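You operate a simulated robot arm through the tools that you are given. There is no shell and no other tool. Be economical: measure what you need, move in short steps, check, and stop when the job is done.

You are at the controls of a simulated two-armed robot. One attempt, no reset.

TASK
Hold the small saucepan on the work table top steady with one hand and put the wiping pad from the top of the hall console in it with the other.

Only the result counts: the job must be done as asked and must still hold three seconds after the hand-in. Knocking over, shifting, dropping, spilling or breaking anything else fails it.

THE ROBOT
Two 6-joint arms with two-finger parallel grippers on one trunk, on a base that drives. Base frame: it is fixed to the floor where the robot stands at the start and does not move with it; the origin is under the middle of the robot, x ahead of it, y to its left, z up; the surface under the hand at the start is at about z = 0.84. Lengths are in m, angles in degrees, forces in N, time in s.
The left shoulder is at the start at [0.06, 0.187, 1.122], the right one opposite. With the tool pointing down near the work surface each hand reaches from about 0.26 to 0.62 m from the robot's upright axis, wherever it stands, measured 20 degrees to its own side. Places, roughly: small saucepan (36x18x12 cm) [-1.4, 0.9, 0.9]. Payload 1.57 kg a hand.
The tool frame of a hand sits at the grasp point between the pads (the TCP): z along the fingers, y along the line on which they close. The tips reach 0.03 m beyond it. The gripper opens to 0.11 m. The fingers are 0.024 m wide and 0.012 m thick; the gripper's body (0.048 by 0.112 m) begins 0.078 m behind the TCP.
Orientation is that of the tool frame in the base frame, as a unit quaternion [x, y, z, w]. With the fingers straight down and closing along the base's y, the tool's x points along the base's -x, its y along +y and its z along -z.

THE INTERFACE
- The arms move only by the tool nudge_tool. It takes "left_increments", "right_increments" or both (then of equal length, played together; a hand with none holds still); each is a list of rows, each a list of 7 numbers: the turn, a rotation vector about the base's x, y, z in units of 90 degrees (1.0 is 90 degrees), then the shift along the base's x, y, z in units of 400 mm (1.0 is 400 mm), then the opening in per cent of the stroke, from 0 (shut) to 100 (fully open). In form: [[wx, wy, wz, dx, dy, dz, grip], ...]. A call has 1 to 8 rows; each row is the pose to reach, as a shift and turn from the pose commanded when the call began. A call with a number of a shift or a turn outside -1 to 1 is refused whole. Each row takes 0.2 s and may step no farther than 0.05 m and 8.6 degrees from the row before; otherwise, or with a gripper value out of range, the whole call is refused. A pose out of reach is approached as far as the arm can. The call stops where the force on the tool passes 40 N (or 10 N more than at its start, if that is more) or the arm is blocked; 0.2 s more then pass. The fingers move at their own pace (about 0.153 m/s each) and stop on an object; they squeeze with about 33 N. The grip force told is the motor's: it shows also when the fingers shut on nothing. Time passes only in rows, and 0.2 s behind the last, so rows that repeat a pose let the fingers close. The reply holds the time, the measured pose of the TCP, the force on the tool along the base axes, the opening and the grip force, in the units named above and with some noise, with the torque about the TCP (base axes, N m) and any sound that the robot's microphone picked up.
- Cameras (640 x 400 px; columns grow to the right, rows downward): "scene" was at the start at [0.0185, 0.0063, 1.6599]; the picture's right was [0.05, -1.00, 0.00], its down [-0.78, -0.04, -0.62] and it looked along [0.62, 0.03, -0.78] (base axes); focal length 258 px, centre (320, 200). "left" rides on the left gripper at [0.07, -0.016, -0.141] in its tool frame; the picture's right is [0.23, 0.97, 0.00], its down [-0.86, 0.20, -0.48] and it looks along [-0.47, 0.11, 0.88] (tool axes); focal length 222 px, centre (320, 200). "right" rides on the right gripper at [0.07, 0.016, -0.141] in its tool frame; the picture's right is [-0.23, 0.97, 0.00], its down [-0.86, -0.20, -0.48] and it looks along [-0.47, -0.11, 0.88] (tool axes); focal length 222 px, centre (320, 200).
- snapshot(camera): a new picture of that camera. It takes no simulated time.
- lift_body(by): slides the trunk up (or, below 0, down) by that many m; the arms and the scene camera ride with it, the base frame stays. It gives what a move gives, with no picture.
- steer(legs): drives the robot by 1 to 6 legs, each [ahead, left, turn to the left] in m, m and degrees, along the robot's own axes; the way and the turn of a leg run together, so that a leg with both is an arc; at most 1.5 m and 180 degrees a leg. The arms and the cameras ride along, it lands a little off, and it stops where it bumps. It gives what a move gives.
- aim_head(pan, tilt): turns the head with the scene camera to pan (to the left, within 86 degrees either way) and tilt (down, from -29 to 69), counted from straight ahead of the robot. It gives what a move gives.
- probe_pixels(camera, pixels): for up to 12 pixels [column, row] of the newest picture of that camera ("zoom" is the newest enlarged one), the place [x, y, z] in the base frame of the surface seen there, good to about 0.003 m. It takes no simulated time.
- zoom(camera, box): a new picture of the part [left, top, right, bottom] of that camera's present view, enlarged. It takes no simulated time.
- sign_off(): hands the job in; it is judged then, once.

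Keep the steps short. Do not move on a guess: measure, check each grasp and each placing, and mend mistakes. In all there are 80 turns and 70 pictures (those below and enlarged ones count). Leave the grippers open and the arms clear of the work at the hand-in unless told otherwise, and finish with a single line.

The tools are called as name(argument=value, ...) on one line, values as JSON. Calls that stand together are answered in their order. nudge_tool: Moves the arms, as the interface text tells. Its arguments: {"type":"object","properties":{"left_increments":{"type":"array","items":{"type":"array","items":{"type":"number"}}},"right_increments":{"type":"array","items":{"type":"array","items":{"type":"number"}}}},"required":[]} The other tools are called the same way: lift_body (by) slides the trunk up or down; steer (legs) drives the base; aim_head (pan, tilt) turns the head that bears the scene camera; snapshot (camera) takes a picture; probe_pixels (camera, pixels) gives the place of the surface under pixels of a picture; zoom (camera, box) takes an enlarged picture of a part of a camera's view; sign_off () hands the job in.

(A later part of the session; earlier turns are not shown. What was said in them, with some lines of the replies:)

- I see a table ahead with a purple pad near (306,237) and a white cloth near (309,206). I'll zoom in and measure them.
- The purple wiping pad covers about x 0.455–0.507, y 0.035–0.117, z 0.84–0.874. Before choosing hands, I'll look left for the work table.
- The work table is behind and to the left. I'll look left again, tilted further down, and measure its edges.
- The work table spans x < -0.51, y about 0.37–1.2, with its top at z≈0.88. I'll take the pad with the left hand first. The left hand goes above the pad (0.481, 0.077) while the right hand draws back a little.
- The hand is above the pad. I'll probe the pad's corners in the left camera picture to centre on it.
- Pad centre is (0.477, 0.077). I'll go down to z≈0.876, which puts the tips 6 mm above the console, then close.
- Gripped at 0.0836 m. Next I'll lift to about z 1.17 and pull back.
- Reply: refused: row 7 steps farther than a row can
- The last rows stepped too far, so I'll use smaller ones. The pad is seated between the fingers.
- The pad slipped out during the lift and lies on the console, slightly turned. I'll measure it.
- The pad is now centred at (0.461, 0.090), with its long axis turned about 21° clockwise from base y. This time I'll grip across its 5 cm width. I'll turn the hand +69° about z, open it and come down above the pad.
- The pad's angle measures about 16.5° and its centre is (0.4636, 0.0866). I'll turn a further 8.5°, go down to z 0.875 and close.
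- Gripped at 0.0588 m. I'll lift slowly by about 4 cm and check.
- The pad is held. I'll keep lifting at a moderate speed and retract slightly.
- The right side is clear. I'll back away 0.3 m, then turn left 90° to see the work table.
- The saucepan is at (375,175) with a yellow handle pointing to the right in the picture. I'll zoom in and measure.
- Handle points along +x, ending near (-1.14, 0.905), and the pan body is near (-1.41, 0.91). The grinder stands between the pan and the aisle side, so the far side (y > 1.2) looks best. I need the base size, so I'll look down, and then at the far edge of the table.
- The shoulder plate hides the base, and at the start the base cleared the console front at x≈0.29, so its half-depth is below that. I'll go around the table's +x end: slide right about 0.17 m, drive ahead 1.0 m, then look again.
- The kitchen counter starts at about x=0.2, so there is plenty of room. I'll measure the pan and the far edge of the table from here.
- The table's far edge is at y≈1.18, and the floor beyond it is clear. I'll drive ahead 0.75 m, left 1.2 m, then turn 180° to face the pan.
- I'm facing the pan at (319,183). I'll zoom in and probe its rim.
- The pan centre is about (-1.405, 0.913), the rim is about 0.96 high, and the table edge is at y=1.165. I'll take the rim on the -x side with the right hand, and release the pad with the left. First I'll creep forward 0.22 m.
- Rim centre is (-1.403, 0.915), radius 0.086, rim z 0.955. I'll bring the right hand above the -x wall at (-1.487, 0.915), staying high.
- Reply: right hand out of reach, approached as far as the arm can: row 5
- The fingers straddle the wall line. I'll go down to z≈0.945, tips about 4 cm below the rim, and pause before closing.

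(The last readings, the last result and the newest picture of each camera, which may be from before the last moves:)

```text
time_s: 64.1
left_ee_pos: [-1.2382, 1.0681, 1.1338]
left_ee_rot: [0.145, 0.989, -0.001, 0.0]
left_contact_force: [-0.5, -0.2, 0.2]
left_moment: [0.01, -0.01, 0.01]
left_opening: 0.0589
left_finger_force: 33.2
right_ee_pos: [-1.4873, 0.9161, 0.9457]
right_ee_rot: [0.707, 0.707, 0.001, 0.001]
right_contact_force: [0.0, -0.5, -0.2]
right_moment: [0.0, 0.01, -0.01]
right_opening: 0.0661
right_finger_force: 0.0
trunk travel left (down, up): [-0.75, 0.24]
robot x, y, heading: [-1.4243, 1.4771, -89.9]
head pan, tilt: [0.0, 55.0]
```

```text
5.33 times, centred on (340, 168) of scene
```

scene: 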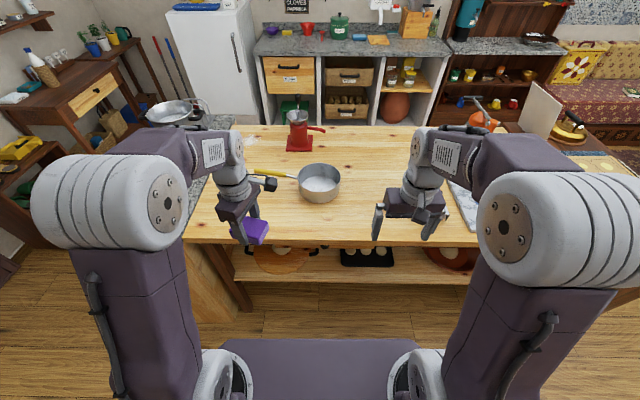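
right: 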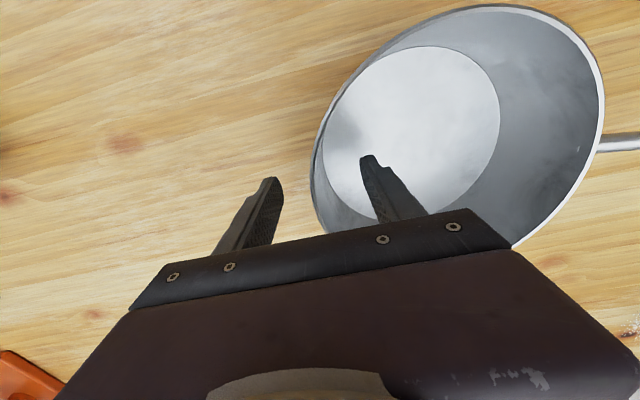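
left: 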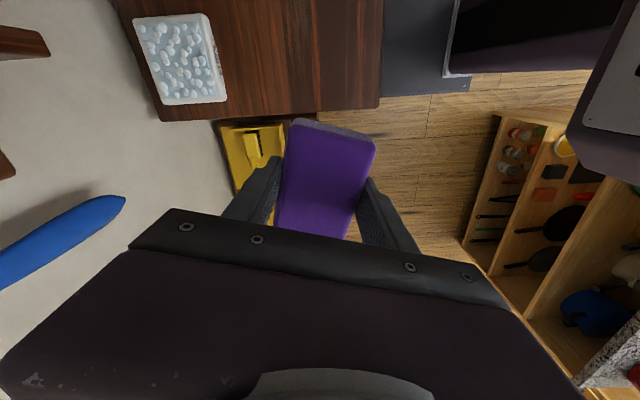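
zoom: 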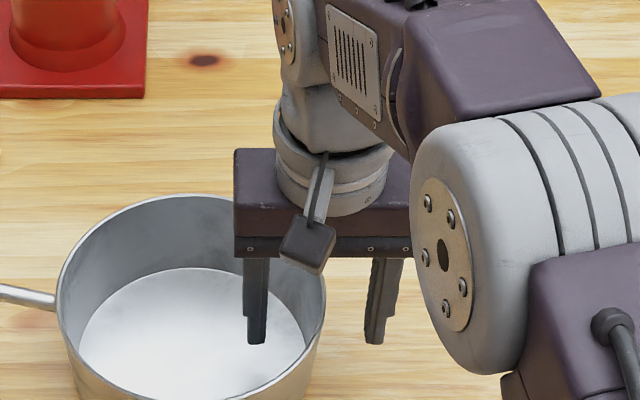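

The fingers straddle the wall about evenly. I'll close in steps.

nudge_tool(right_increments=[[0, 0, 0, 0, 0, 0, 40], [0, 0, 0, 0, 0, 0, 25], [0, 0, 0, 0, 0, 0, 12], [0, 0, 0, 0, 0, 0, 0], [0, 0, 0, 0, 0, 0, 0], [0, 0, 0, 0, 0, 0, 0]])

zoom(camera="scene", box=[240, 120, 400, 220])

```text
time_s: 65.5
left_ee_pos: [-1.238, 1.0687, 1.1346]
left_ee_rot: [0.145, 0.989, 0.0, 0.0]
left_contact_force: [0.8, 0.9, 0.5]
left_moment: [0.02, -0.01, 0.01]
left_opening: 0.0588
left_finger_force: 33.1
right_ee_pos: [-1.4882, 0.9146, 0.9461]
right_ee_rot: [0.708, 0.707, -0.001, 0.0]
right_contact_force: [-0.7, -4.6, 6.9]
right_moment: [-0.09, -1.29, -0.54]
right_opening: 0.0106
right_finger_force: 28.0
trunk travel left (down, up): [-0.75, 0.24]
robot x, y, heading: [-1.421, 1.4802, -90.0]
head pan, tilt: [0.0, 55.0]
```

```text
4.00 times, centred on (320, 170) of scene
```

zoom: 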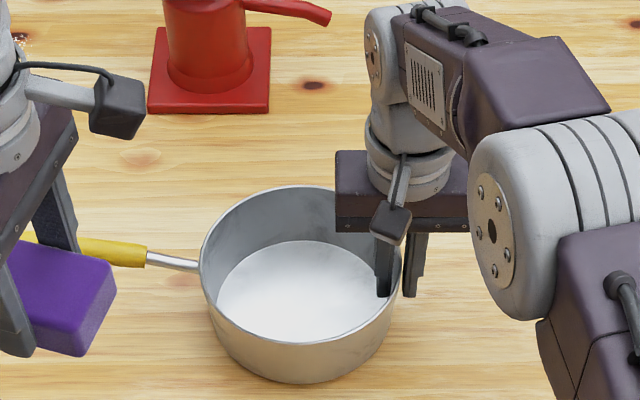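

The right hand holds the pan wall (opening 0.0106, grip 28 N) and the pan moved only about 1 mm. Next I'll turn the left hand about z so its camera bump points away from the right hand, in steps, at its present place.

nudge_tool(left_increments=[[0, 0, -0.09, 0, 0, 0, 0], [0, 0, -0.18, 0, 0, 0, 0], [0, 0, -0.27, 0, 0, 0, 0], [0, 0, -0.36, 0, 0, 0, 0], [0, 0, -0.45, 0, 0, 0, 0], [0, 0, -0.54, 0, 0, 0, 0], [0, 0, -0.63, 0, 0, 0, 0], [0, 0, -0.72, 0, 0, 0, 0]])

nudge_tool(left_increments=[[0, 0, -0.09, 0, 0, 0, 0], [0, 0, -0.18, 0, 0, 0, 0], [0, 0, -0.27, 0, 0, 0, 0], [0, 0, -0.36, 0, 0, 0, 0], [0, 0, -0.45, 0, 0, 0, 0], [0, 0, -0.54, 0, 0, 0, 0], [0, 0, -0.63, 0, 0, 0, 0], [0, 0, -0.72, 0, 0, 0, 0]])

snapshot(camera="scene")

```text
time_s: 67.3
left_ee_pos: [-1.2387, 1.0685, 1.1351]
left_ee_rot: [0.653, 0.757, 0.0, 0.0]
left_contact_force: [-0.2, -0.6, 0.4]
left_moment: [-0.01, 0.01, 0.05]
left_opening: 0.0588
left_finger_force: 33.0
right_ee_pos: [-1.4871, 0.9155, 0.9464]
right_ee_rot: [0.708, 0.707, 0.0, 0.001]
right_contact_force: [0.7, -3.6, 6.1]
right_moment: [-0.21, -1.1, -0.54]
right_opening: 0.011
right_finger_force: 28.1
trunk travel left (down, up): [-0.75, 0.24]
robot x, y, heading: [-1.4265, 1.479, -90.3]
head pan, tilt: [0.0, 55.0]
```

```text
time_s: 69.1
left_ee_pos: [-1.2384, 1.0688, 1.134]
left_ee_rot: [0.957, 0.289, -0.001, 0.0]
left_contact_force: [-0.6, -0.1, -0.7]
left_moment: [0.02, 0.0, 0.0]
left_opening: 0.0587
left_finger_force: 32.7
right_ee_pos: [-1.4877, 0.9145, 0.9463]
right_ee_rot: [0.707, 0.707, -0.001, 0.0]
right_contact_force: [0.3, -3.0, 6.1]
right_moment: [-0.19, -1.12, -0.49]
right_opening: 0.0112
right_finger_force: 28.6
trunk travel left (down, up): [-0.75, 0.24]
robot x, y, heading: [-1.4223, 1.479, -90.0]
head pan, tilt: [0.0, 55.0]
```

```text
37 pictures are left
```

scene: 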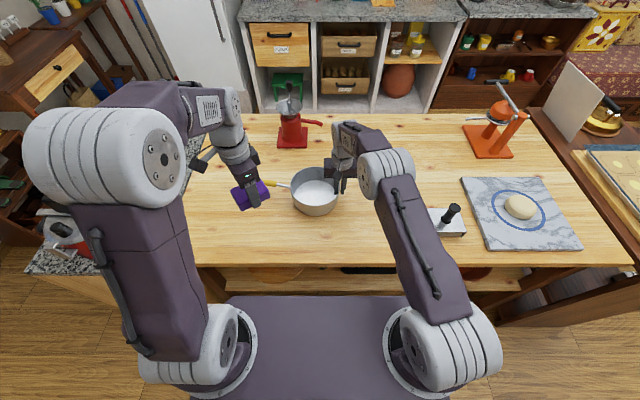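

I'll do the remaining 33° of turn, then lean the hand away and move it over the pan.

nudge_tool(left_increments=[[0, 0, -0.09, 0, 0, 0, 0], [0, 0, -0.18, 0, 0, 0, 0], [0, 0, -0.27, 0, 0, 0, 0], [0, 0, -0.36, 0, 0, 0, 0]])

nudge_tool(left_increments=[[0, 0.09, 0, -0.05, -0.08, 0, 0], [0, 0.18, 0, -0.1, -0.16, 0, 0], [0, 0.2, 0, -0.15, -0.24, 0, 0], [0, 0.2, 0, -0.19, -0.32, 0, 0], [0, 0.2, 0, -0.22, -0.38, 0, 0]])

snapshot(camera="scene")

snapshot(camera="left")

```text
time_s: 70.1
left_ee_pos: [-1.2393, 1.0684, 1.1338]
left_ee_rot: [1.0, 0.01, 0.0, -0.001]
left_contact_force: [-0.4, -0.2, 0.3]
left_moment: [0.02, 0.02, 0.0]
left_opening: 0.0589
left_finger_force: 33.3
right_ee_pos: [-1.4885, 0.9157, 0.9462]
right_ee_rot: [0.707, 0.707, -0.001, 0.0]
right_contact_force: [-0.2, -2.5, 5.9]
right_moment: [-0.25, -1.1, -0.52]
right_opening: 0.0108
right_finger_force: 28.8
trunk travel left (down, up): [-0.75, 0.24]
robot x, y, heading: [-1.4205, 1.4744, -90.2]
head pan, tilt: [0.0, 55.0]
```

```text
time_s: 71.3
left_ee_pos: [-1.3278, 0.9167, 1.1328]
left_ee_rot: [0.988, 0.011, -0.156, -0.003]
left_contact_force: [-0.6, -0.4, 0.1]
left_moment: [0.03, -0.02, -0.02]
left_opening: 0.0587
left_finger_force: 32.6
right_ee_pos: [-1.4881, 0.9163, 0.9467]
right_ee_rot: [0.707, 0.707, 0.0, 0.0]
right_contact_force: [-0.4, -3.4, 6.6]
right_moment: [0.07, -1.01, -0.51]
right_opening: 0.0107
right_finger_force: 28.1
trunk travel left (down, up): [-0.75, 0.24]
robot x, y, heading: [-1.4197, 1.476, -90.0]
head pan, tilt: [0.0, 55.0]
```

```text
36 pictures are left
```

scene: 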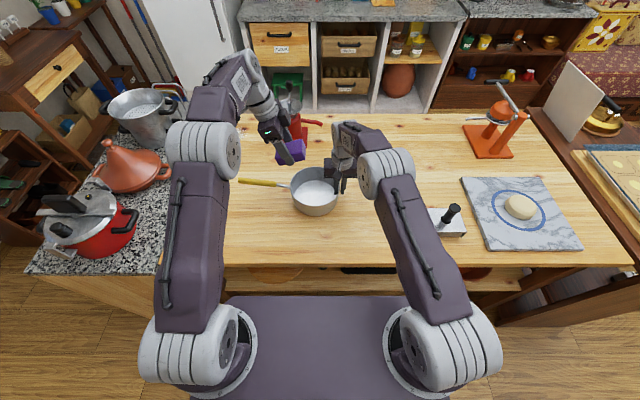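

```text
35 pictures are left
```

left: 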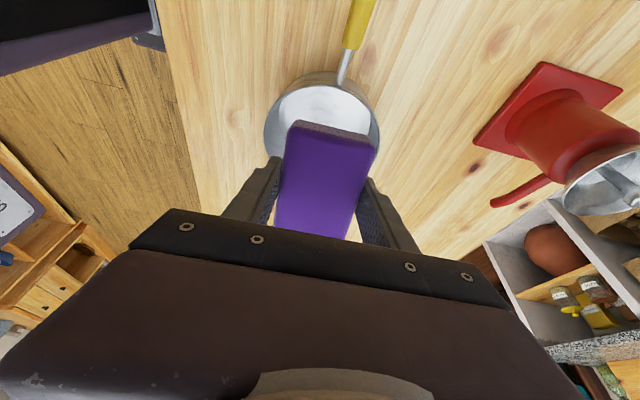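

The pad is over the pan's handle side, with the hand leaning away from the right hand. I'll descend beside the right gripper with TCP x≈-1.366 to about z 1.0, then check.

nudge_tool(left_increments=[[0, 0, 0, -0.06, 0, -0.05, 0], [0, 0, 0, -0.095, 0, -0.1, 0], [0, 0, 0, -0.095, 0, -0.17, 0], [0, 0, 0, -0.095, 0, -0.24, 0], [0, 0, 0, -0.095, 0, -0.3, 0], [0, 0, 0, -0.095, 0, -0.33, 0]])

zoom(camera="scene", box=[240, 120, 400, 220])

snapshot(camera="left")

```text
time_s: 72.7
left_ee_pos: [-1.3656, 0.9162, 1.0011]
left_ee_rot: [0.988, 0.011, -0.156, -0.002]
left_contact_force: [0.3, 0.5, -0.4]
left_moment: [0.0, -0.01, 0.0]
left_opening: 0.0586
left_finger_force: 32.9
right_ee_pos: [-1.4888, 0.9154, 0.946]
right_ee_rot: [0.707, 0.707, 0.0, 0.0]
right_contact_force: [0.1, -3.3, 5.7]
right_moment: [-0.16, -1.12, -0.47]
right_opening: 0.0106
right_finger_force: 28.8
trunk travel left (down, up): [-0.75, 0.24]
robot x, y, heading: [-1.4214, 1.4768, -90.0]
head pan, tilt: [0.0, 55.0]
```

```text
4.00 times, centred on (320, 170) of scene
```

zoom: 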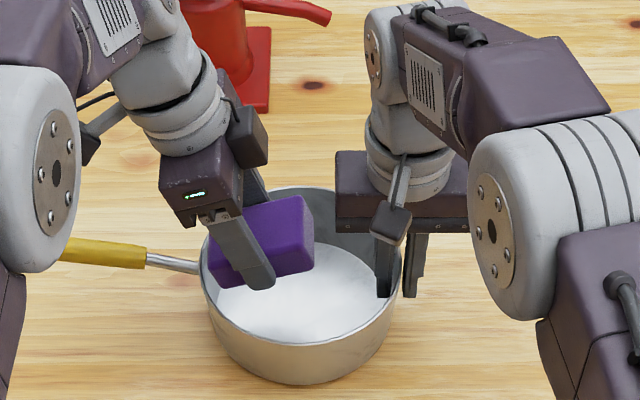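

```text
33 pictures are left
```

left: 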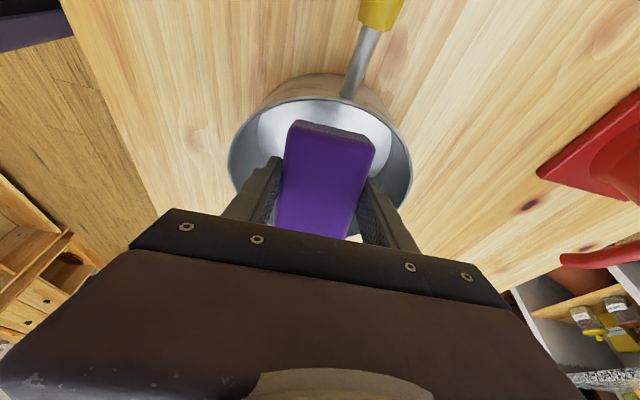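

I'll probe the pad's lower edge to place it exactly inside the rim.

probe_pixels(camera="left", pixels=[[298, 124], [368, 140], [325, 150], [330, 102], [320, 115], [404, 160]])

```text
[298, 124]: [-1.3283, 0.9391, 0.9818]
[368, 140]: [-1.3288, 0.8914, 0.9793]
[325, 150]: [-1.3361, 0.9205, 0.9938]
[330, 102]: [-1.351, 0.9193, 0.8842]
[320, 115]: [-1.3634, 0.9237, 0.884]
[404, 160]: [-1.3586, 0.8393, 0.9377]
```

The pad's lower end is at x=-1.328, inside the rim. I'll shift 18 mm towards the centre and lower to about z 0.957.

nudge_tool(left_increments=[[0, 0, 0, -0.025, 0, 0, 0], [0, 0, 0, -0.045, 0, -0.02, 0], [0, 0, 0, -0.045, 0, -0.05, 0], [0, 0, 0, -0.045, 0, -0.08, 0], [0, 0, 0, -0.045, 0, -0.11, 0]])

zoom(camera="scene", box=[240, 120, 400, 220])

snapshot(camera="left")

```text
time_s: 73.9
left_ee_pos: [-1.3833, 0.9148, 0.9582]
left_ee_rot: [0.988, 0.012, -0.157, -0.001]
left_contact_force: [0.3, -0.5, -0.1]
left_moment: [0.01, 0.0, 0.01]
left_opening: 0.0588
left_finger_force: 32.8
right_ee_pos: [-1.4878, 0.9143, 0.9463]
right_ee_rot: [0.707, 0.707, 0.0, -0.001]
right_contact_force: [-0.8, -3.5, 6.9]
right_moment: [-0.2, -1.08, -0.48]
right_opening: 0.0108
right_finger_force: 28.8
trunk travel left (down, up): [-0.75, 0.24]
robot x, y, heading: [-1.4198, 1.4773, -89.8]
head pan, tilt: [0.0, 55.0]
```

```text
4.00 times, centred on (320, 170) of scene
```

zoom: 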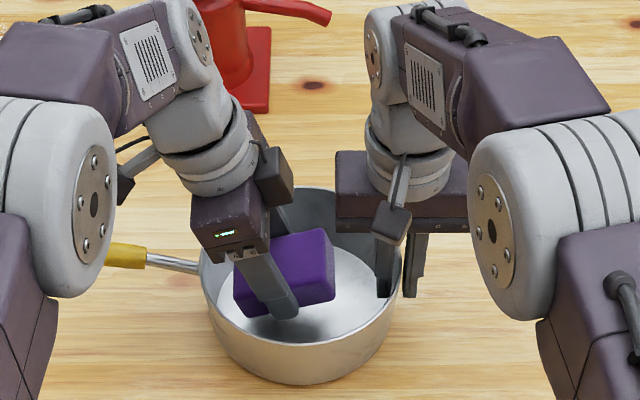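

```text
31 pictures are left
```

left: 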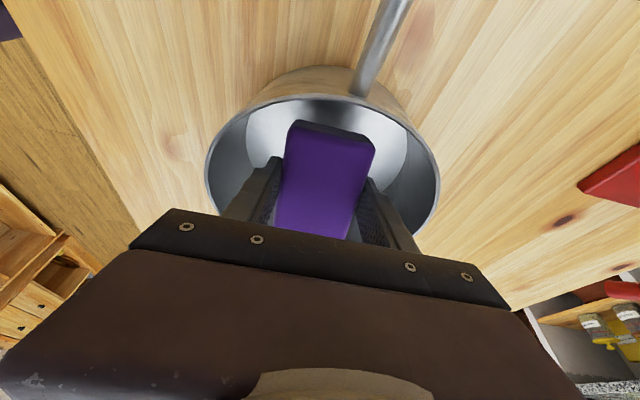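

Lowest pad edge is about 3 cm above the pan floor. I'll lower 2 cm more and release with a modest opening.

nudge_tool(left_increments=[[0, 0, 0, 0, 0, -0.025, 0], [0, 0, 0, 0, 0, -0.05, 0], [0, 0, 0, 0, 0, -0.05, 60], [0, 0, 0, 0, 0, -0.05, 78], [0, 0, 0, 0, 0, -0.05, 78], [0, 0, 0, 0, 0, -0.05, 78]])

snapshot(camera="left")

zoom(camera="scene", box=[240, 120, 400, 220])

```text
time_s: 75.3
left_ee_pos: [-1.3831, 0.9144, 0.9386]
left_ee_rot: [0.988, 0.012, -0.156, -0.002]
left_contact_force: [-0.3, 0.2, 0.2]
left_moment: [-0.01, -0.01, -0.01]
left_opening: 0.0857
left_finger_force: 0.1
right_ee_pos: [-1.4882, 0.9157, 0.9456]
right_ee_rot: [0.707, 0.707, 0.0, 0.0]
right_contact_force: [0.0, -3.1, 5.7]
right_moment: [-0.19, -1.11, -0.5]
right_opening: 0.0108
right_finger_force: 28.6
trunk travel left (down, up): [-0.75, 0.24]
robot x, y, heading: [-1.4219, 1.4767, -89.9]
head pan, tilt: [0.0, 55.0]
```

```text
30 pictures are left
```

left: 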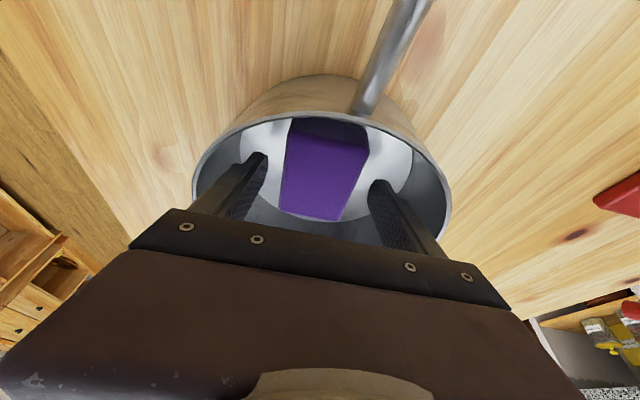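

```text
4.00 times, centred on (320, 170) of scene
```

zoom: 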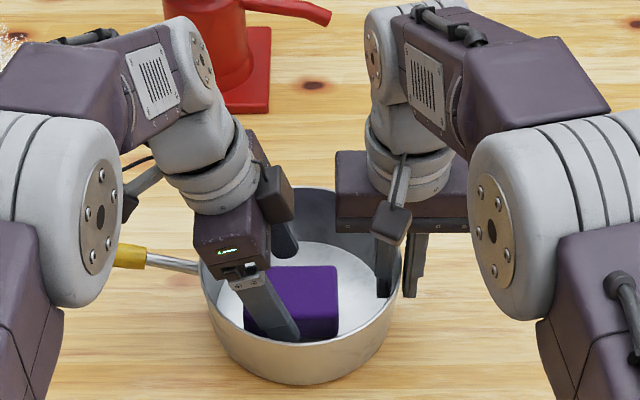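

The pad lies in the pan, free of the fingers. I'll withdraw the left hand slowly upward and then away to +x.

nudge_tool(left_increments=[[0, 0, 0, 0.005, 0, 0.03, 78], [0, 0, 0, 0.015, 0, 0.08, 78], [0, 0, 0, 0.03, 0, 0.15, 78], [0, 0, 0, 0.045, 0, 0.23, 78], [0, 0, 0, 0.065, 0, 0.33, 78], [0, 0, 0, 0.1, 0, 0.43, 78], [0, 0, 0, 0.17, 0.03, 0.5, 90], [0, 0, 0, 0.25, 0.08, 0.54, 100]])

zoom(camera="scene", box=[240, 120, 400, 220])

```text
time_s: 77.1
left_ee_pos: [-1.2797, 0.9502, 1.1552]
left_ee_rot: [0.988, 0.011, -0.156, -0.002]
left_contact_force: [0.0, 0.0, 0.3]
left_moment: [0.01, 0.01, 0.0]
left_opening: 0.11
left_finger_force: 0.0
right_ee_pos: [-1.4877, 0.9162, 0.9466]
right_ee_rot: [0.707, 0.707, 0.0, 0.0]
right_contact_force: [-0.1, -3.4, 7.0]
right_moment: [-0.23, -1.15, -0.47]
right_opening: 0.0107
right_finger_force: 28.2
trunk travel left (down, up): [-0.75, 0.24]
robot x, y, heading: [-1.4206, 1.4786, -90.3]
head pan, tilt: [0.0, 55.0]
```

```text
4.00 times, centred on (320, 170) of scene
```

zoom: 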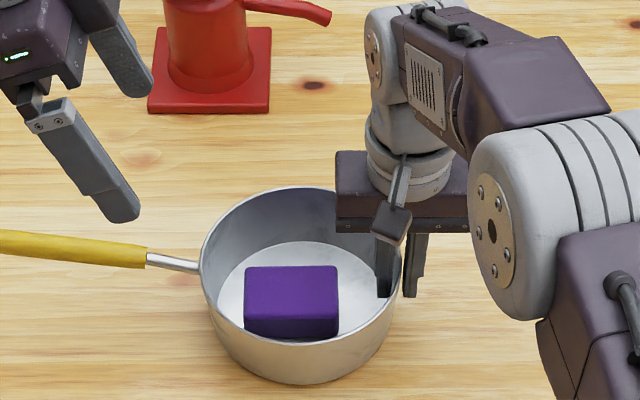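

The pad rests flat in the pan. Now I'll open the right hand a little at a time to 40 %.

nudge_tool(right_increments=[[0, 0, 0, 0, 0, 0, 12], [0, 0, 0, 0, 0, 0, 20], [0, 0, 0, 0, 0, 0, 30], [0, 0, 0, 0, 0, 0, 40], [0, 0, 0, 0, 0, 0, 40]])

zoom(camera="scene", box=[240, 120, 400, 220])

```text
time_s: 78.3
left_ee_pos: [-1.281, 0.9487, 1.1559]
left_ee_rot: [0.988, 0.012, -0.156, -0.001]
left_contact_force: [0.8, 0.3, 0.4]
left_moment: [0.03, 0.01, 0.02]
left_opening: 0.1097
left_finger_force: 0.0
right_ee_pos: [-1.4881, 0.915, 0.9453]
right_ee_rot: [0.708, 0.707, 0.0, 0.0]
right_contact_force: [-0.5, 0.9, -0.8]
right_moment: [-0.01, 0.0, 0.03]
right_opening: 0.0441
right_finger_force: 0.0
trunk travel left (down, up): [-0.75, 0.24]
robot x, y, heading: [-1.4225, 1.4741, -89.8]
head pan, tilt: [0.0, 55.0]
```

```text
4.00 times, centred on (320, 170) of scene
```

zoom: 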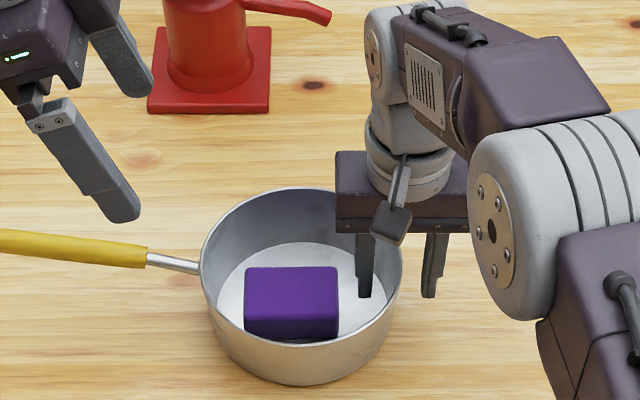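

Released, with no force on the hand. I'll lift the right hand straight up, then move it out.

nudge_tool(right_increments=[[0, 0, 0, 0, 0, 0.06, 40], [0, 0, 0, 0, 0, 0.13, 40], [0, 0, 0, 0, 0, 0.22, 40], [0, 0, 0, 0, 0, 0.32, 40], [0, 0, 0, -0.03, 0.03, 0.42, 60], [0, 0, 0, -0.1, 0.08, 0.48, 100], [0, 0, 0, -0.18, 0.13, 0.5, 100], [0, 0, 0, -0.26, 0.2, 0.5, 100]], left_increments=[[0, 0, 0, 0.06, 0.04, 0, 100], [0, 0, 0, 0.12, 0.08, 0, 100], [0, 0, 0, 0.12, 0.08, 0, 100], [0, 0, 0, 0.12, 0.08, 0, 100], [0, 0, 0, 0.12, 0.08, 0, 100], [0, 0, 0, 0.12, 0.08, 0, 100], [0, 0, 0, 0.12, 0.08, 0, 100], [0, 0, 0, 0.12, 0.08, 0, 100]])

snapshot(camera="scene")

```text
time_s: 80.1
left_ee_pos: [-1.2347, 0.982, 1.1544]
left_ee_rot: [0.988, 0.012, -0.156, -0.001]
left_contact_force: [0.2, -0.4, -0.7]
left_moment: [-0.01, -0.03, -0.02]
left_opening: 0.1099
left_finger_force: 0.1
right_ee_pos: [-1.5938, 0.9967, 1.1466]
right_ee_rot: [0.707, 0.707, 0.0, 0.001]
right_contact_force: [0.1, 0.0, -0.1]
right_moment: [-0.04, 0.01, 0.01]
right_opening: 0.1098
right_finger_force: 0.0
trunk travel left (down, up): [-0.75, 0.24]
robot x, y, heading: [-1.4219, 1.4768, -89.9]
head pan, tilt: [0.0, 55.0]
```

```text
26 pictures are left
```

scene: 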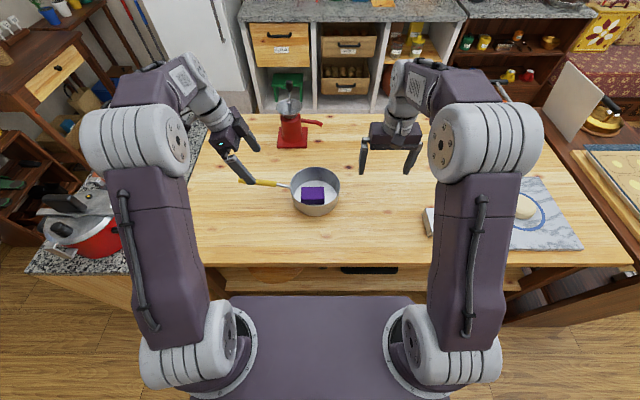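

The pad is in the pan, the pan is standing where it was, and both hands are open and clear. I'll hand in.

sign_off()

```text
The job is handed in.
```

The purple wiping pad from the hall console is in the small saucepan. The right hand held the pan while the left set the pad in, after the pad slipped once on the console at the first grasp; both hands are open and clear.
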